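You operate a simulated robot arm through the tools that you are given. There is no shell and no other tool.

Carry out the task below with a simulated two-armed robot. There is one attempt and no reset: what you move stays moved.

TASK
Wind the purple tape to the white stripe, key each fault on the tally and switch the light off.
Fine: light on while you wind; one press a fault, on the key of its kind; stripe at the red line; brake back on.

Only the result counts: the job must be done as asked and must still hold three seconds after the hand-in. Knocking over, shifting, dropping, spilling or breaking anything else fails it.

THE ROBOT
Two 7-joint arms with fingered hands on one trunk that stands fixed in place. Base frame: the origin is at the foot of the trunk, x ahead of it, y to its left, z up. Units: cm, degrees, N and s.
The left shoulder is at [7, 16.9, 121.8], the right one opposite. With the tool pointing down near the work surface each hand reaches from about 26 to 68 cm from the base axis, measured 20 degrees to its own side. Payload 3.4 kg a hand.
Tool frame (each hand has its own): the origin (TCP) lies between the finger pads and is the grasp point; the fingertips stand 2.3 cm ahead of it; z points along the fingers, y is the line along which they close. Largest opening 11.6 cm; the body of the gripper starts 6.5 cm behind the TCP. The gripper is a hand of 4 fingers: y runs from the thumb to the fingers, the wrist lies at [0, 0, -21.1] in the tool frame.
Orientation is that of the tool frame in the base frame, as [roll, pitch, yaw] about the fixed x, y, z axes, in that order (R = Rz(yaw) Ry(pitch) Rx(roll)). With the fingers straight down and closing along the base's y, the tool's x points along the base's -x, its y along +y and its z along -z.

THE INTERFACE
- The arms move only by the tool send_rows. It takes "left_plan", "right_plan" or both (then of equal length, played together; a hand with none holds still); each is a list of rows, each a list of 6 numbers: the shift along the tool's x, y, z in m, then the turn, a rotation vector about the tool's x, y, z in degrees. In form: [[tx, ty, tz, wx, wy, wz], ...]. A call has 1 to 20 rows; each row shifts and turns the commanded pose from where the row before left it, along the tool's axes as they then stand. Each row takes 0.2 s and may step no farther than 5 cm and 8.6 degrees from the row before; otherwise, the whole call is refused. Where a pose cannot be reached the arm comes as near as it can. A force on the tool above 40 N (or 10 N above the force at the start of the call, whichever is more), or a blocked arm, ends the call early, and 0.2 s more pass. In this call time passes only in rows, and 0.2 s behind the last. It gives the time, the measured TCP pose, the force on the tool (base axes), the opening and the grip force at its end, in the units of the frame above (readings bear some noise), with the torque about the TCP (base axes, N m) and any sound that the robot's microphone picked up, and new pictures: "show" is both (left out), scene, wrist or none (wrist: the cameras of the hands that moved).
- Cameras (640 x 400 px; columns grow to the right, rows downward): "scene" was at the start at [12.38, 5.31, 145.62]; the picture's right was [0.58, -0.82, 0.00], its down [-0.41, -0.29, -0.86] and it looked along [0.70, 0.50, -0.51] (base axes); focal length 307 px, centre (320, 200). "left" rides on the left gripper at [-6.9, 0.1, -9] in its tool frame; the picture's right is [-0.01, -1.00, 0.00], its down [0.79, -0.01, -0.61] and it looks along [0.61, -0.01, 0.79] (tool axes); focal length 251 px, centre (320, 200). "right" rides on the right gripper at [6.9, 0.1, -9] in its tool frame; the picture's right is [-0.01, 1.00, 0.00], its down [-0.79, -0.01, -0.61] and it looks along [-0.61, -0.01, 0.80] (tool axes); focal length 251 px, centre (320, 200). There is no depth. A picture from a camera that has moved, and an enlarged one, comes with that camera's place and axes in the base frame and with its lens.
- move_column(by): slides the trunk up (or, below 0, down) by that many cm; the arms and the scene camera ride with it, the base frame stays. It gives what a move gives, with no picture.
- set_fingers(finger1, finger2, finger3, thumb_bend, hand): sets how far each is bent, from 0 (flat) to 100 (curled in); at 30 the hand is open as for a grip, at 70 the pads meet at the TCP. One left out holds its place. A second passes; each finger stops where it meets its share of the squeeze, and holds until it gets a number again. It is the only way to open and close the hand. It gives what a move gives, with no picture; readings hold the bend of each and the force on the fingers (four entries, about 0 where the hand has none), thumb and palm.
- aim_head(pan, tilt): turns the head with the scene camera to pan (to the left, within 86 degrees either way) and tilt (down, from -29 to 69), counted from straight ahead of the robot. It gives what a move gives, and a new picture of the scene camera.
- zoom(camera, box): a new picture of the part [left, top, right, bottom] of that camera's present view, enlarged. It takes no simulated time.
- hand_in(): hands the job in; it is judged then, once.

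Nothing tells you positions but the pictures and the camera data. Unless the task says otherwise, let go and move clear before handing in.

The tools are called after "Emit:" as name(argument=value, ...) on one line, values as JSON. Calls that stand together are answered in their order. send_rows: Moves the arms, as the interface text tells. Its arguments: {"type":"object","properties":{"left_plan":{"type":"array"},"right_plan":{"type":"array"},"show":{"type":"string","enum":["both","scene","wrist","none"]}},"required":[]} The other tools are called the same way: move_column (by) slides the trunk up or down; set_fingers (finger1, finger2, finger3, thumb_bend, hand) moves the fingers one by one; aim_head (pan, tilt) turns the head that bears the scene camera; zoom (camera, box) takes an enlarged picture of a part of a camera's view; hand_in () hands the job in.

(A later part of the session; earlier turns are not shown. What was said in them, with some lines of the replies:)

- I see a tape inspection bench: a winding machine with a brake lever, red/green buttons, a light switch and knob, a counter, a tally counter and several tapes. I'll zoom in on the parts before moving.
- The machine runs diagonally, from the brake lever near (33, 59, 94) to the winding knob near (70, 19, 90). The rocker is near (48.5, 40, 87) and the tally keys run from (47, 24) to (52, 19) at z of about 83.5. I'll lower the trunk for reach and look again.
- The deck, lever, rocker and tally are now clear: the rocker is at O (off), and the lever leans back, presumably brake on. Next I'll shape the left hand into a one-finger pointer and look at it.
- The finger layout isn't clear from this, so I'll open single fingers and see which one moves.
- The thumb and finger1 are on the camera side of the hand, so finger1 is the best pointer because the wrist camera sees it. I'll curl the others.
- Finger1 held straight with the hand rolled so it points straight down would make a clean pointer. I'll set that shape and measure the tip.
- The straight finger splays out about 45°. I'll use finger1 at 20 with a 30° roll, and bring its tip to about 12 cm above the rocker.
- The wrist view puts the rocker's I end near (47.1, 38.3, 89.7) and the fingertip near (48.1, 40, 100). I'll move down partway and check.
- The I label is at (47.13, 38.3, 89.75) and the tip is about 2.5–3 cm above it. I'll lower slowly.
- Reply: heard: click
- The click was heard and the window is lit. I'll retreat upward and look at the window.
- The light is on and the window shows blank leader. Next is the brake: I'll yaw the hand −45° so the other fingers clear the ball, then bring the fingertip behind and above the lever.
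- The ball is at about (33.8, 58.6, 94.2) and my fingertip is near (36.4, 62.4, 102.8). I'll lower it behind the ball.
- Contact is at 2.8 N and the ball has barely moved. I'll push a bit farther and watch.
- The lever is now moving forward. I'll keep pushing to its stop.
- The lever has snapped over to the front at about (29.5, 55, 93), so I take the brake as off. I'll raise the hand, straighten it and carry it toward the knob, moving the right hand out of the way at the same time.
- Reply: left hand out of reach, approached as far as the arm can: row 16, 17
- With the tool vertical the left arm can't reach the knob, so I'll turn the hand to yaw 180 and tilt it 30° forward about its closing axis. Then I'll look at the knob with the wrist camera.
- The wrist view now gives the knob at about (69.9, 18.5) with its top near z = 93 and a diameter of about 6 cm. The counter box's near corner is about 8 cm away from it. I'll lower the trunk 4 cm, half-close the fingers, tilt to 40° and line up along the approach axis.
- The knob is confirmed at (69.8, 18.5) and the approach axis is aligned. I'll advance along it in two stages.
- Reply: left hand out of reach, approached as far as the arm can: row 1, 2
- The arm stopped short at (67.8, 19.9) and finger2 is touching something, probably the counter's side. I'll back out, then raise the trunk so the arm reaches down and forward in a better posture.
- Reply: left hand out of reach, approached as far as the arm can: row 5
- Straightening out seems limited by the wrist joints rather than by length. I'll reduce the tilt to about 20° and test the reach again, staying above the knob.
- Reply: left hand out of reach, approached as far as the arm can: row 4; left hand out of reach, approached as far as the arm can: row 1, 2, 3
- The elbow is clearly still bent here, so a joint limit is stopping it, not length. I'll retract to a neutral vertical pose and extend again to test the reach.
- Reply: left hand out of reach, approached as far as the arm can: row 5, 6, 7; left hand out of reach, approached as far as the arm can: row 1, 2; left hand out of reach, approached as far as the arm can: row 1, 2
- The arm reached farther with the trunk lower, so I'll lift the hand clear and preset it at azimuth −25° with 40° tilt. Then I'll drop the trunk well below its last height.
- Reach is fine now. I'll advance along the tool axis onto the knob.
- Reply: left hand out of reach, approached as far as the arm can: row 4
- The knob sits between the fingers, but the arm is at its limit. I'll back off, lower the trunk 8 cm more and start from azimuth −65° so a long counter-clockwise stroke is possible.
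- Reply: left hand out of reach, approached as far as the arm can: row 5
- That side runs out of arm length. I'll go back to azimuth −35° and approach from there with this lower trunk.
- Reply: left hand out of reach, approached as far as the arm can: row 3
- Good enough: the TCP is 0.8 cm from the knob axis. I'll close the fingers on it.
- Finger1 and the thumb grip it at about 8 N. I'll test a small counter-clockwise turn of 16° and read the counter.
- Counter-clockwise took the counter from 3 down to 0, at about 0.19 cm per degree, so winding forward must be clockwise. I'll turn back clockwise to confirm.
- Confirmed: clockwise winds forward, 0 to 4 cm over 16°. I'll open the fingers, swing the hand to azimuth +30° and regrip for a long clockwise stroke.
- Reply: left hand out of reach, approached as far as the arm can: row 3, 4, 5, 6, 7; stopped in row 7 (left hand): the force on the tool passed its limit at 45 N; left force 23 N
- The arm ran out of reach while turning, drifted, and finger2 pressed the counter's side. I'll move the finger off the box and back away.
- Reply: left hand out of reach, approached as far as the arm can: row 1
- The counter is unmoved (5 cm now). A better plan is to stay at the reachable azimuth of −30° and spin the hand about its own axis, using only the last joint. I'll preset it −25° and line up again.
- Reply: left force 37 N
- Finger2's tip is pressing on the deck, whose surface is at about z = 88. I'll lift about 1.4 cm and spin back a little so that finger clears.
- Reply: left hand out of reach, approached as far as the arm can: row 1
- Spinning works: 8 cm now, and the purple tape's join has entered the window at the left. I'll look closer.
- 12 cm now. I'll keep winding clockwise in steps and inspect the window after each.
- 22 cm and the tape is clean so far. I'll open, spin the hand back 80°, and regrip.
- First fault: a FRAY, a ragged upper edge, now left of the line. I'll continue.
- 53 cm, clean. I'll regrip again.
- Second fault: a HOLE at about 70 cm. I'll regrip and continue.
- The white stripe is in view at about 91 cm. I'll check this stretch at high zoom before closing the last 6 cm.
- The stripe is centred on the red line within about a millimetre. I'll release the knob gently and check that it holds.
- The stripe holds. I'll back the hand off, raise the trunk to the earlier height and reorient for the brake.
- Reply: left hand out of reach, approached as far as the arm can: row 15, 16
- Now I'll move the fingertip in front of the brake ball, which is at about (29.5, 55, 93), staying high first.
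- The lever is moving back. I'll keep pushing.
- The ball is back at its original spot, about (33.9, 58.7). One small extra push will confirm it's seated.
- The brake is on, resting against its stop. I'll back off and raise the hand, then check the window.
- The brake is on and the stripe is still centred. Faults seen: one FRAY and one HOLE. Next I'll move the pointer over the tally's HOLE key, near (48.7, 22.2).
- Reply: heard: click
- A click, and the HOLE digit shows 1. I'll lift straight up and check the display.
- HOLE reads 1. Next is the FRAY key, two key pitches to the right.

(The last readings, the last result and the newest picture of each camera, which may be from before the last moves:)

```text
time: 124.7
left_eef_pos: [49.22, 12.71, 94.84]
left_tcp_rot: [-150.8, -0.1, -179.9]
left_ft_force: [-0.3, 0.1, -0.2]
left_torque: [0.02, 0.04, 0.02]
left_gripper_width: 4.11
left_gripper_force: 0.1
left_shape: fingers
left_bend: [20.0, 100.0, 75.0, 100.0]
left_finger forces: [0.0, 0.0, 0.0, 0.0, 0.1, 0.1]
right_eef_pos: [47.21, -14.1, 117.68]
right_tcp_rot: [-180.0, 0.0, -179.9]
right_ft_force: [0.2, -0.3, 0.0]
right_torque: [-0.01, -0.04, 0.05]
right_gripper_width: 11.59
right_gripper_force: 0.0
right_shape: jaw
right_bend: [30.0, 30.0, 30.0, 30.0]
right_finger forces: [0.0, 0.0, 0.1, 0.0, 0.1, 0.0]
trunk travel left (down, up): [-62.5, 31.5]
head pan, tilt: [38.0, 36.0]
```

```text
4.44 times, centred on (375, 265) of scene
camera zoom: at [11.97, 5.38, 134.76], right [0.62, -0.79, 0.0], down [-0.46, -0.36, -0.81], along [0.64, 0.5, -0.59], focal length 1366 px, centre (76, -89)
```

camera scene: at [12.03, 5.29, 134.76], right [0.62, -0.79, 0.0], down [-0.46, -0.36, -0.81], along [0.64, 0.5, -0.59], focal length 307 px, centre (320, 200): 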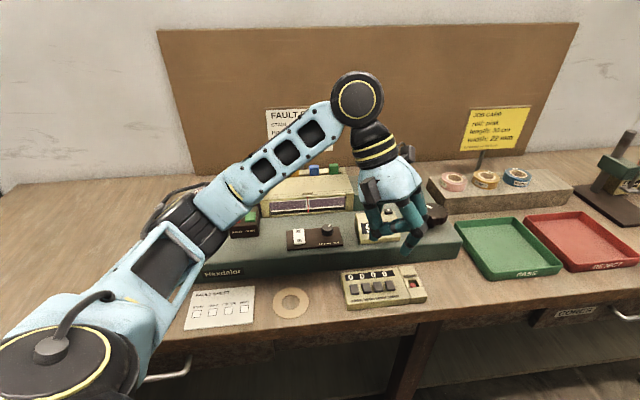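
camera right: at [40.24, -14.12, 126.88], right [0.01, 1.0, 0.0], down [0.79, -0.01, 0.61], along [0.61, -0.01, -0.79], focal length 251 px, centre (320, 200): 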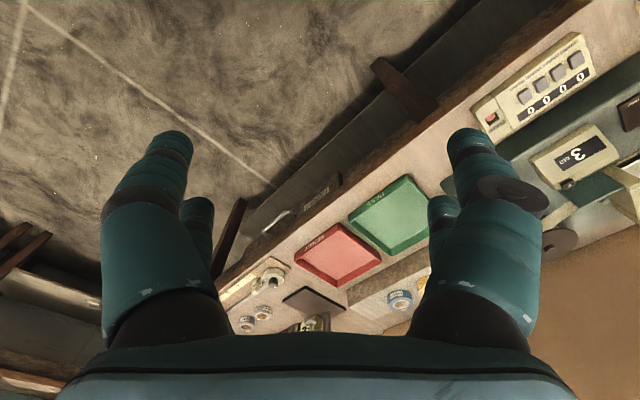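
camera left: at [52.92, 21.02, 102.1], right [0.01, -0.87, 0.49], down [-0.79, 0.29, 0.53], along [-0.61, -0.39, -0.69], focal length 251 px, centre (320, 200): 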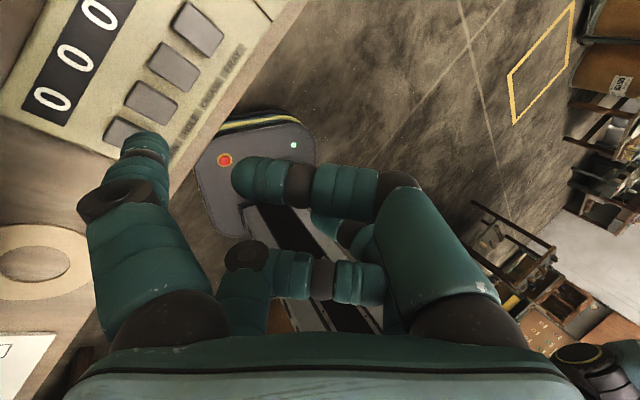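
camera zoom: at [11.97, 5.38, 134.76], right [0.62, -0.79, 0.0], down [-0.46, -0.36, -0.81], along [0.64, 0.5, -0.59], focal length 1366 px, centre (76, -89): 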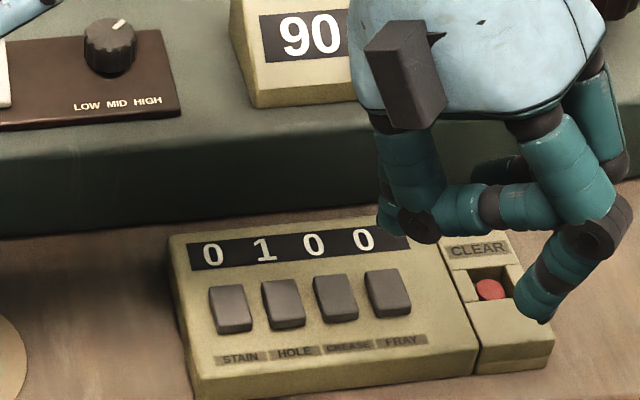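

Emit:
send_rows(left_plan=[[0.0015, 0.0104, 0.0171, 0, 0, 0], [0.0015, 0.0104, 0.0171, 0, 0, 0]], show="none")

Emit:
zoom(camera="left", box=[60, 0, 260, 180])

Emit:
zoom(camera="scene", box=[320, 220, 430, 310])

```text
time: 125.2
left_eef_pos: [48.71, 12.74, 90.69]
left_tcp_rot: [-150.7, 0.0, -180.0]
left_ft_force: [0.3, 0.1, 1.2]
left_torque: [0.02, 0.0, -0.01]
left_gripper_width: 4.09
left_gripper_force: 0.2
left_shape: fingers
left_bend: [20.0, 100.0, 75.0, 100.0]
left_finger forces: [0.1, 0.0, 0.0, 0.0, 0.0, 0.0]
right_eef_pos: [47.15, -14.06, 117.88]
right_tcp_rot: [180.0, -0.1, -179.9]
right_ft_force: [-0.4, 0.4, 0.4]
right_torque: [-0.03, -0.02, -0.05]
right_gripper_width: 11.64
right_gripper_force: 0.1
right_shape: jaw
right_bend: [30.0, 30.0, 30.0, 30.0]
right_finger forces: [0.1, 0.1, 0.0, 0.0, 0.1, 0.0]
trunk travel left (down, up): [-62.5, 31.5]
head pan, tilt: [38.0, 36.0]
```

```text
2.22 times, centred on (160, 90) of left
camera zoom: at [55.73, 17.22, 98.52], right [0.01, -0.87, 0.49], down [-0.79, 0.29, 0.53], along [-0.61, -0.39, -0.69], focal length 559 px, centre (676, 444)
```

zoom: 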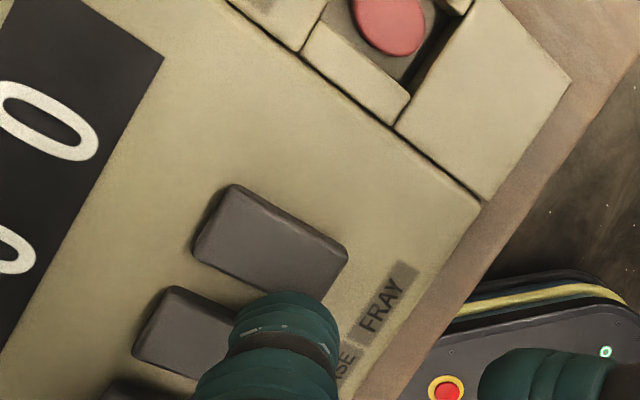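

```text
4.44 times, centred on (375, 265) of scene
camera zoom: at [11.93, 5.48, 134.76], right [0.62, -0.79, 0.0], down [-0.46, -0.36, -0.81], along [0.64, 0.5, -0.59], focal length 1366 px, centre (76, -89)
```

zoom: 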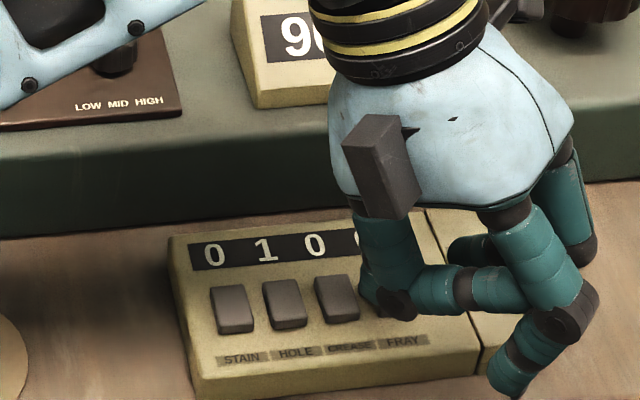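

Emit:
send_rows(left_plan=[[-0.0035, 0.0026, -0.0015, 0, 0, 0]], show="none")

Emit:
zoom(camera="left", box=[60, 0, 260, 180])

```text
time: 125.7
left_eef_pos: [49.22, 13.08, 90.93]
left_tcp_rot: [-150.8, -0.1, -179.9]
left_ft_force: [0.7, -0.5, 0.4]
left_torque: [0.02, 0.0, 0.03]
left_gripper_width: 4.11
left_gripper_force: 0.0
left_shape: fingers
left_bend: [20.0, 100.0, 75.0, 100.0]
left_finger forces: [0.1, 0.0, 0.1, 0.0, 0.0, 0.1]
right_eef_pos: [47.23, -14.06, 117.74]
right_tcp_rot: [180.0, 0.1, -179.9]
right_ft_force: [0.2, 0.5, 0.1]
right_torque: [0.02, 0.0, -0.01]
right_gripper_width: 11.56
right_gripper_force: 0.0
right_shape: jaw
right_bend: [30.0, 30.0, 30.0, 30.0]
right_finger forces: [0.0, 0.0, 0.0, 0.1, 0.0, 0.0]
trunk travel left (down, up): [-62.5, 31.5]
head pan, tilt: [38.0, 36.0]
```

```text
2.22 times, centred on (160, 90) of left
camera zoom: at [56.18, 17.48, 98.55], right [0.01, -0.87, 0.49], down [-0.79, 0.29, 0.53], along [-0.61, -0.39, -0.69], focal length 559 px, centre (676, 444)
```

zoom: 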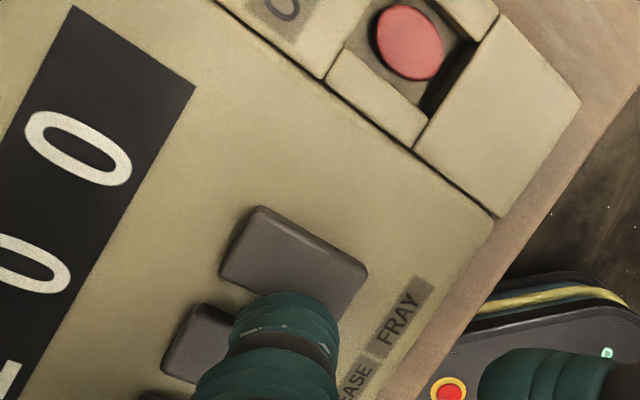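

The view now matches the one just before the HOLE press. I'll press the same way.

Emit:
send_rows(left_plan=[[0, 0.0031, 0.0088, 0, 0, 0]], show="none")

Emit:
zoom(camera="left", box=[0, 0, 300, 190])

```text
time: 126.0
left_eef_pos: [49.21, 12.75, 90.05]
left_tcp_rot: [-150.7, 0.1, -180.0]
left_ft_force: [0.5, -0.3, 3.5]
left_torque: [0.31, -0.16, -0.04]
left_gripper_width: 4.13
left_gripper_force: 1.7
left_shape: fingers
left_bend: [19.0, 100.0, 75.0, 100.0]
left_finger forces: [3.8, 0.0, 0.0, 0.0, 0.1, 0.0]
right_eef_pos: [47.11, -14.11, 117.8]
right_tcp_rot: [-180.0, 0.0, -179.9]
right_ft_force: [0.2, 0.2, 0.0]
right_torque: [-0.02, 0.02, 0.0]
right_gripper_width: 11.59
right_gripper_force: 0.1
right_shape: jaw
right_bend: [30.0, 30.0, 30.0, 30.0]
right_finger forces: [0.1, 0.1, 0.0, 0.1, 0.0, 0.1]
trunk travel left (down, up): [-62.5, 31.5]
head pan, tilt: [38.0, 36.0]
heard: click
```

```text
2.11 times, centred on (150, 95) of left
camera zoom: at [56.15, 17.24, 97.7], right [0.01, -0.87, 0.49], down [-0.8, 0.29, 0.53], along [-0.61, -0.39, -0.69], focal length 529 px, centre (678, 421)
```

zoom: 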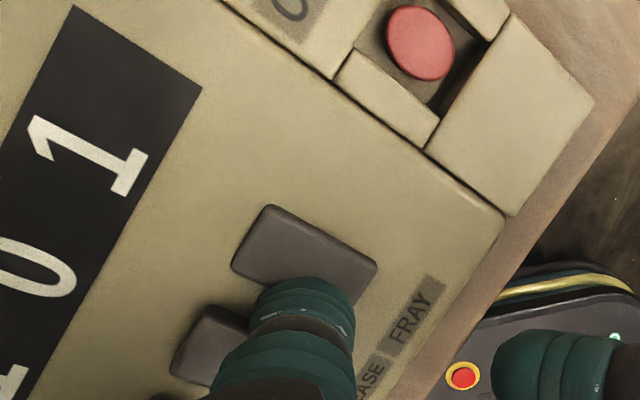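

A click, and FRAY reads 1. I'll lift off, check the display and go over to the rocker's O end, at about (48.8, 40.2).

Emit:
send_rows(left_plan=[[0, -0.0211, -0.0378, 0, 0, 0], [0, -0.0211, -0.0378, 0, 0, 0], [0, -0.0211, -0.0378, 0, 0, 0], [0.0056, 0.037, -0.0207, 0, 0, 0], [0.0056, 0.037, -0.0207, 0, 0, 0], [0.0056, 0.037, -0.0207, 0, 0, 0], [0.0056, 0.037, -0.0207, 0, 0, 0], [0.0056, 0.037, -0.0207, 0, 0, 0]], show="both")

Emit:
zoom(camera="scene", box=[335, 260, 435, 315])

Emit:
zoom(camera="left", box=[60, 0, 260, 180])

```text
time: 127.8
left_eef_pos: [46.27, 34.03, 103.1]
left_tcp_rot: [-150.6, -0.1, 179.9]
left_ft_force: [0.1, 0.4, -0.6]
left_torque: [-0.02, 0.04, 0.01]
left_gripper_width: 4.1
left_gripper_force: 0.0
left_shape: fingers
left_bend: [20.0, 100.0, 75.0, 100.0]
left_finger forces: [0.0, 0.1, 0.0, 0.1, 0.0, 0.0]
right_eef_pos: [47.2, -14.0, 117.72]
right_tcp_rot: [-179.9, 0.0, 179.9]
right_ft_force: [-0.2, 0.9, 0.0]
right_torque: [0.0, 0.03, -0.03]
right_gripper_width: 11.59
right_gripper_force: 0.1
right_shape: jaw
right_bend: [30.0, 30.0, 30.0, 30.0]
right_finger forces: [0.0, 0.1, 0.1, 0.1, 0.0, 0.0]
trunk travel left (down, up): [-62.5, 31.5]
head pan, tilt: [38.0, 36.0]
camera scene: at [11.86, 5.57, 134.76], right [0.62, -0.79, 0.0], down [-0.46, -0.36, -0.81], along [0.64, 0.5, -0.59], focal length 307 px, centre (320, 200)
camera left: at [53.27, 38.59, 110.74], right [0.01, -0.87, 0.49], down [-0.79, 0.29, 0.53], along [-0.61, -0.39, -0.69], focal length 251 px, centre (320, 200)
```

scene: 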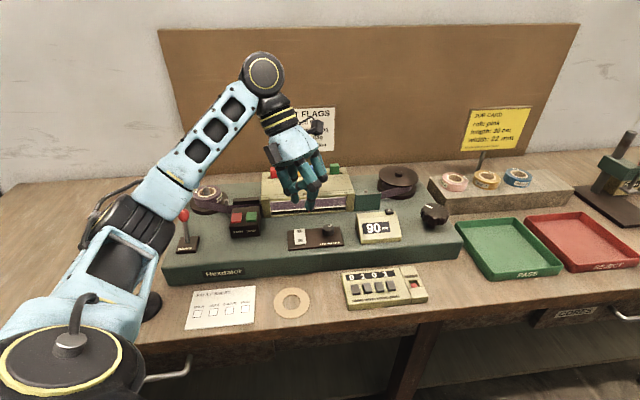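
left: 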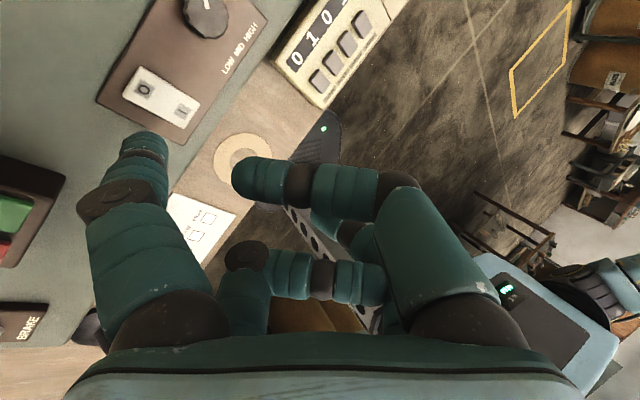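

```text
6.40 times, centred on (385, 288) of scene
camera zoom: at [11.86, 5.57, 134.76], right [0.62, -0.79, 0.0], down [-0.46, -0.36, -0.81], along [0.64, 0.5, -0.59], focal length 1967 px, centre (-96, -360)
```

zoom: 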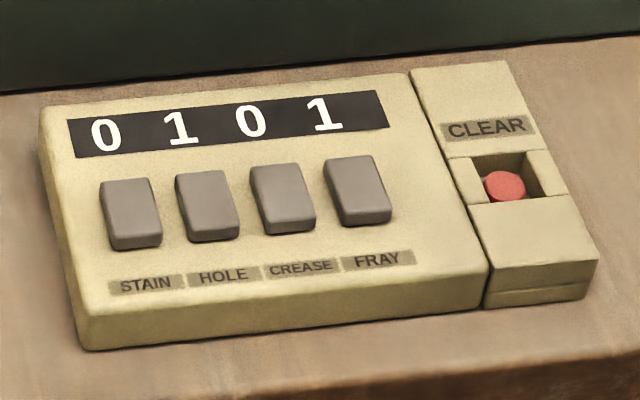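

```text
2.22 times, centred on (160, 90) of left
camera zoom: at [53.27, 38.59, 110.74], right [0.01, -0.87, 0.49], down [-0.79, 0.29, 0.53], along [-0.61, -0.39, -0.69], focal length 559 px, centre (676, 444)
```

zoom: 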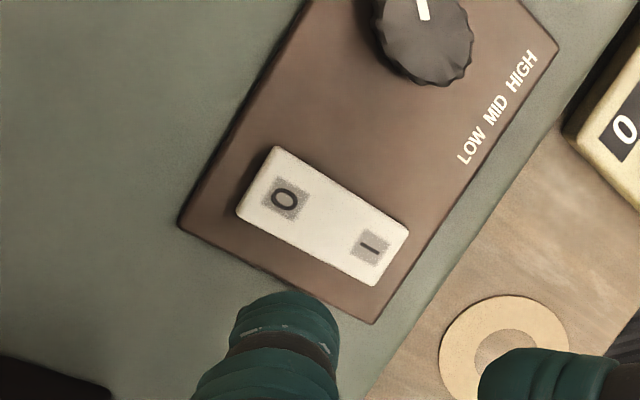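

The tally shows 0 1 0 1, as intended. I'll descend over the O end.

Emit:
send_rows(left_plan=[[0, 0.0154, 0.0275, 0, 0, 0], [0, 0.0154, 0.0275, 0, 0, 0]], show="none")

Emit:
zoom(camera="left", box=[60, 0, 260, 180])

Emit:
zoom(camera="scene", box=[255, 160, 365, 260])

```text
time: 128.4
left_eef_pos: [46.68, 34.1, 96.72]
left_tcp_rot: [-150.8, 0.0, -179.9]
left_ft_force: [-0.5, 1.0, -0.6]
left_torque: [0.02, -0.02, -0.04]
left_gripper_width: 4.07
left_gripper_force: 0.2
left_shape: fingers
left_bend: [20.0, 100.0, 75.0, 100.0]
left_finger forces: [0.0, 0.1, 0.1, 0.0, 0.1, 0.0]
right_eef_pos: [47.16, -14.07, 117.73]
right_tcp_rot: [-179.9, 0.0, -179.9]
right_ft_force: [-0.1, -1.0, 0.6]
right_torque: [0.01, 0.03, 0.0]
right_gripper_width: 11.6
right_gripper_force: 0.0
right_shape: jaw
right_bend: [30.0, 30.0, 30.0, 30.0]
right_finger forces: [0.0, 0.0, 0.0, 0.0, 0.0, 0.1]
trunk travel left (down, up): [-62.5, 31.5]
head pan, tilt: [38.0, 36.0]
```

```text
2.22 times, centred on (160, 90) of left
camera zoom: at [53.64, 38.65, 104.4], right [0.01, -0.87, 0.49], down [-0.79, 0.29, 0.53], along [-0.61, -0.39, -0.69], focal length 559 px, centre (676, 444)
```

zoom: 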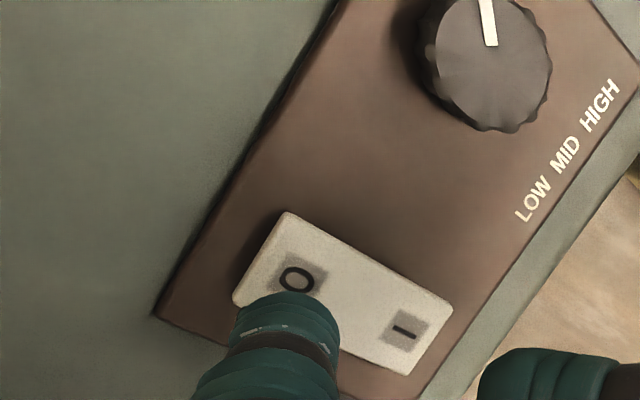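

```text
4.00 times, centred on (310, 210) of scene
camera zoom: at [11.93, 5.51, 134.76], right [0.62, -0.79, 0.0], down [-0.46, -0.36, -0.81], along [0.64, 0.5, -0.59], focal length 1229 px, centre (360, 160)
```

zoom: 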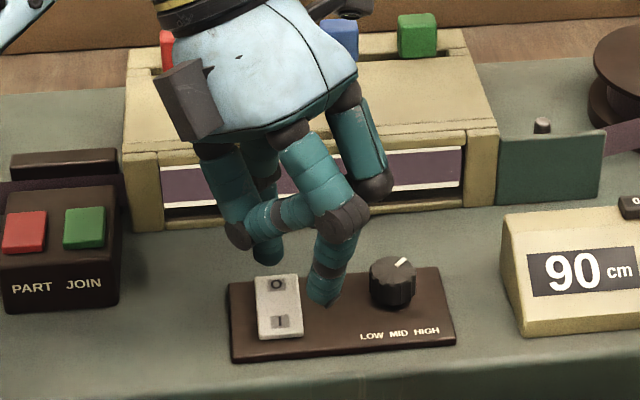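

Emit:
send_rows(left_plan=[[0, 0.002, 0.0035, 0, 0, 0], [0, 0.002, 0.0035, 0, 0, 0], [0, 0.002, 0.0035, 0, 0, 0]], show="none")

Emit:
zoom(camera="scene", box=[255, 160, 365, 260])

```text
time: 129.2
left_eef_pos: [46.57, 34.27, 95.53]
left_tcp_rot: [-150.7, -0.1, 180.0]
left_ft_force: [0.7, -0.2, 0.0]
left_torque: [0.03, 0.0, 0.04]
left_gripper_width: 4.07
left_gripper_force: 0.1
left_shape: fingers
left_bend: [20.0, 100.0, 75.0, 100.0]
left_finger forces: [0.0, 0.0, 0.0, 0.0, 0.0, 0.0]
right_eef_pos: [47.18, -14.13, 117.72]
right_tcp_rot: [180.0, -0.1, -179.9]
right_ft_force: [0.8, -0.2, 0.2]
right_torque: [0.01, -0.07, 0.0]
right_gripper_width: 11.57
right_gripper_force: 0.0
right_shape: jaw
right_bend: [30.0, 30.0, 30.0, 30.0]
right_finger forces: [0.1, 0.1, 0.1, 0.0, 0.0, 0.0]
trunk travel left (down, up): [-62.5, 31.5]
head pan, tilt: [38.0, 36.0]
```

```text
4.00 times, centred on (310, 210) of scene
camera zoom: at [11.92, 5.46, 134.76], right [0.62, -0.79, 0.0], down [-0.46, -0.36, -0.81], along [0.64, 0.5, -0.59], focal length 1229 px, centre (360, 160)
```

zoom: 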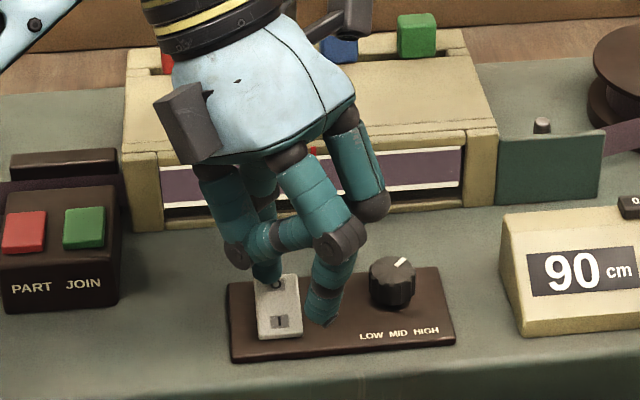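

Emit:
send_rows(left_plan=[[-0.001, 0.002, 0.0035, 0, 0, 0], [0, 0.002, 0.0035, 0, 0, 0]], show="none")

Emit:
zoom(camera="scene", box=[255, 160, 365, 260])

Emit:
zoom(camera="left", box=[60, 0, 260, 180])

```text
time: 129.8
left_eef_pos: [46.77, 33.99, 94.78]
left_tcp_rot: [-150.7, 0.1, -180.0]
left_ft_force: [-0.4, 1.2, 1.4]
left_torque: [0.11, 0.01, -0.01]
left_gripper_width: 4.1
left_gripper_force: 0.6
left_shape: fingers
left_bend: [20.0, 100.0, 75.0, 100.0]
left_finger forces: [1.3, 0.2, 0.0, 0.0, 0.1, 0.0]
right_eef_pos: [47.16, -14.08, 117.74]
right_tcp_rot: [-180.0, 0.0, -179.9]
right_ft_force: [0.2, -0.4, -0.1]
right_torque: [-0.01, 0.02, 0.01]
right_gripper_width: 11.58
right_gripper_force: 0.0
right_shape: jaw
right_bend: [30.0, 30.0, 30.0, 30.0]
right_finger forces: [0.0, 0.1, 0.0, 0.0, 0.0, 0.0]
trunk travel left (down, up): [-62.5, 31.5]
head pan, tilt: [38.0, 36.0]
heard: click
```

```text
4.00 times, centred on (310, 210) of scene
camera zoom: at [11.89, 5.44, 134.76], right [0.62, -0.79, 0.0], down [-0.46, -0.36, -0.81], along [0.64, 0.5, -0.59], focal length 1229 px, centre (360, 160)
```

zoom: 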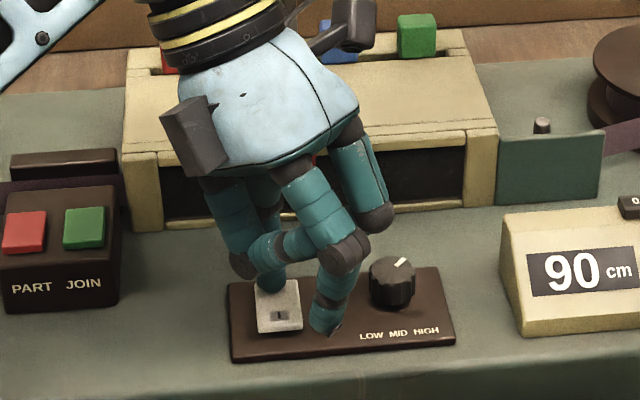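

```text
2.22 times, centred on (160, 90) of left
camera zoom: at [53.73, 38.6, 102.45], right [0.01, -0.87, 0.49], down [-0.79, 0.29, 0.53], along [-0.61, -0.39, -0.69], focal length 559 px, centre (676, 444)
```

zoom: 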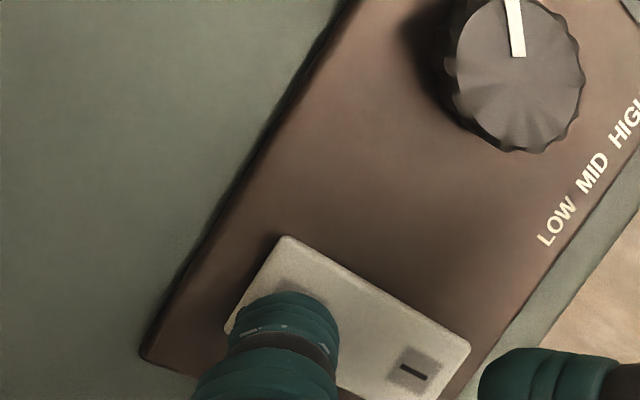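

A click, and the window is dark: the light is off. I'll lift straight up, move clear and do a final check.

Emit:
send_rows(left_plan=[[0, -0.0098, -0.0175, 0, 0, 0], [0, -0.0195, -0.0349, 0, 0, 0], [0, -0.0195, -0.0349, 0, 0, 0], [0, -0.0195, -0.0349, 0, 0, 0], [0.04, 0, 0, 0, 0, 0], [0.04, 0, 0, 0, 0, 0], [0.03, 0, 0, 0, 0, 0]], show="scene")

Emit:
zoom(camera="scene", box=[250, 165, 450, 315])

Emit:
zoom(camera="scene", box=[150, 180, 290, 320])

Emit:
zoom(camera="scene", box=[270, 190, 350, 220])

```text
time: 131.4
left_eef_pos: [35.38, 33.85, 108.73]
left_tcp_rot: [-150.7, 0.0, 180.0]
left_ft_force: [-0.1, -0.2, 0.0]
left_torque: [-0.03, 0.0, 0.02]
left_gripper_width: 4.09
left_gripper_force: 0.2
left_shape: fingers
left_bend: [20.0, 100.0, 75.0, 100.0]
left_finger forces: [0.0, 0.0, 0.1, 0.0, 0.1, 0.0]
right_eef_pos: [46.98, -14.13, 117.78]
right_tcp_rot: [179.9, 0.1, -179.9]
right_ft_force: [-0.4, -0.6, -0.3]
right_torque: [0.0, -0.01, 0.01]
right_gripper_width: 11.6
right_gripper_force: 0.1
right_shape: jaw
right_bend: [30.0, 30.0, 30.0, 30.0]
right_finger forces: [0.0, 0.0, 0.1, 0.0, 0.1, 0.1]
trunk travel left (down, up): [-62.5, 31.5]
head pan, tilt: [38.0, 36.0]
camera scene: at [11.74, 5.39, 134.78], right [0.62, -0.79, 0.0], down [-0.46, -0.36, -0.81], along [0.64, 0.5, -0.59], focal length 307 px, centre (320, 200)
```

scene: 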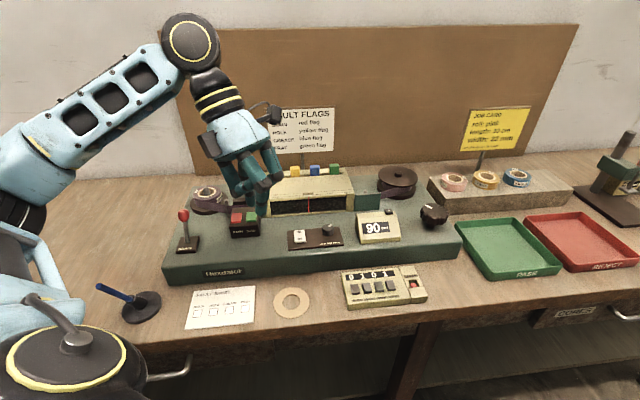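

```text
2.67 times, centred on (350, 240) of scene
camera zoom: at [11.74, 5.39, 134.78], right [0.62, -0.79, 0.0], down [-0.46, -0.36, -0.81], along [0.64, 0.5, -0.59], focal length 820 px, centre (240, 93)
```

zoom: 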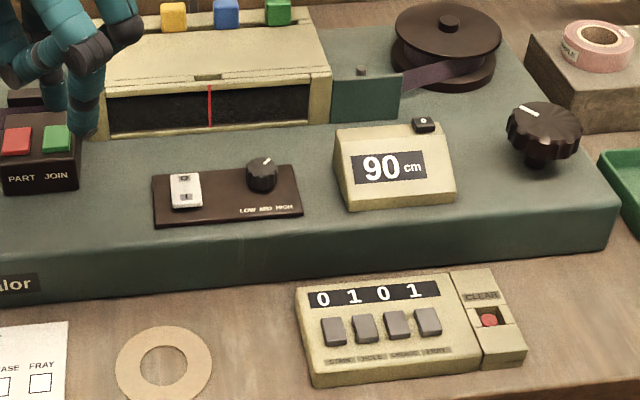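

```text
2.86 times, centred on (220, 250) of scene
camera zoom: at [11.74, 5.39, 134.78], right [0.62, -0.79, 0.0], down [-0.46, -0.36, -0.81], along [0.64, 0.5, -0.59], focal length 878 px, centre (606, 57)
```

zoom: 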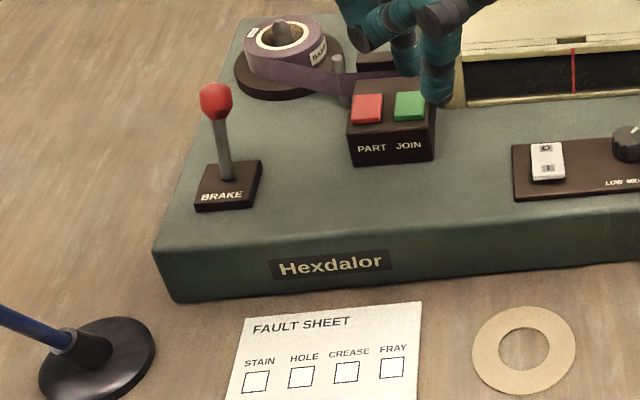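

```text
8.00 times, centred on (310, 205) of scene
camera zoom: at [11.74, 5.39, 134.78], right [0.62, -0.79, 0.0], down [-0.46, -0.36, -0.81], along [0.64, 0.5, -0.59], focal length 2459 px, centre (400, 160)
```

zoom: 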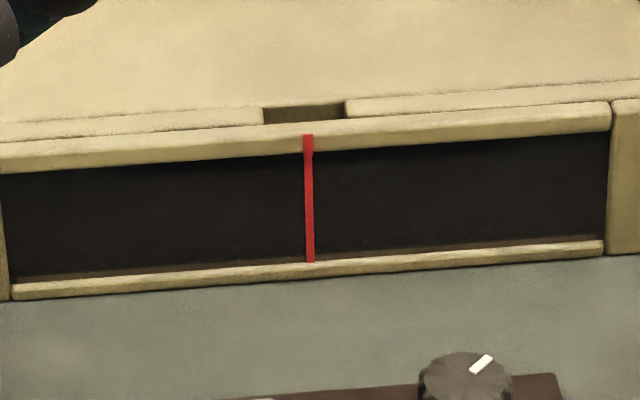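

Everything is as asked: the stripe was at the red line when last lit and the counter still reads 90 cm, the brake is on, the tally reads 0 1 0 1 (one hole, one fray), and the light is off. The hand is clear, so I'm handing in.

Emit:
hand_in()

```text
The job is handed in.
```

I wound the purple tape to the white stripe, keyed its two faults on the tally and switched the light off. The job is handed in; I have no result back yet.

- **Winding:** The light was on the whole time I wound. The counter reads 90 cm, and the stripe was centred on the red line within about a millimetre when last seen lit.
- **Faults:** I saw one fray (about 40 cm) and one hole (about 70 cm). I pressed each key once, and the tally reads 0 1 0 1 (stain, hole, crease, fray). I saw no stain or crease, but I made only one pass, so a very faint one could have been missed.
- **Black patch:** I took the patch where the purple tape meets the leader to be the splice and did not count it.
- **Brake:** It is back on, against its stop.
- **Bumps:** While reaching for the knob, my fingers pressed against the side of the counter box (the arm stopped at 45 N) and onto the deck (about 37 N). In the pictures afterwards nothing looked moved. The knob also turned slightly the wrong way at the start, before I knew which way it wound.
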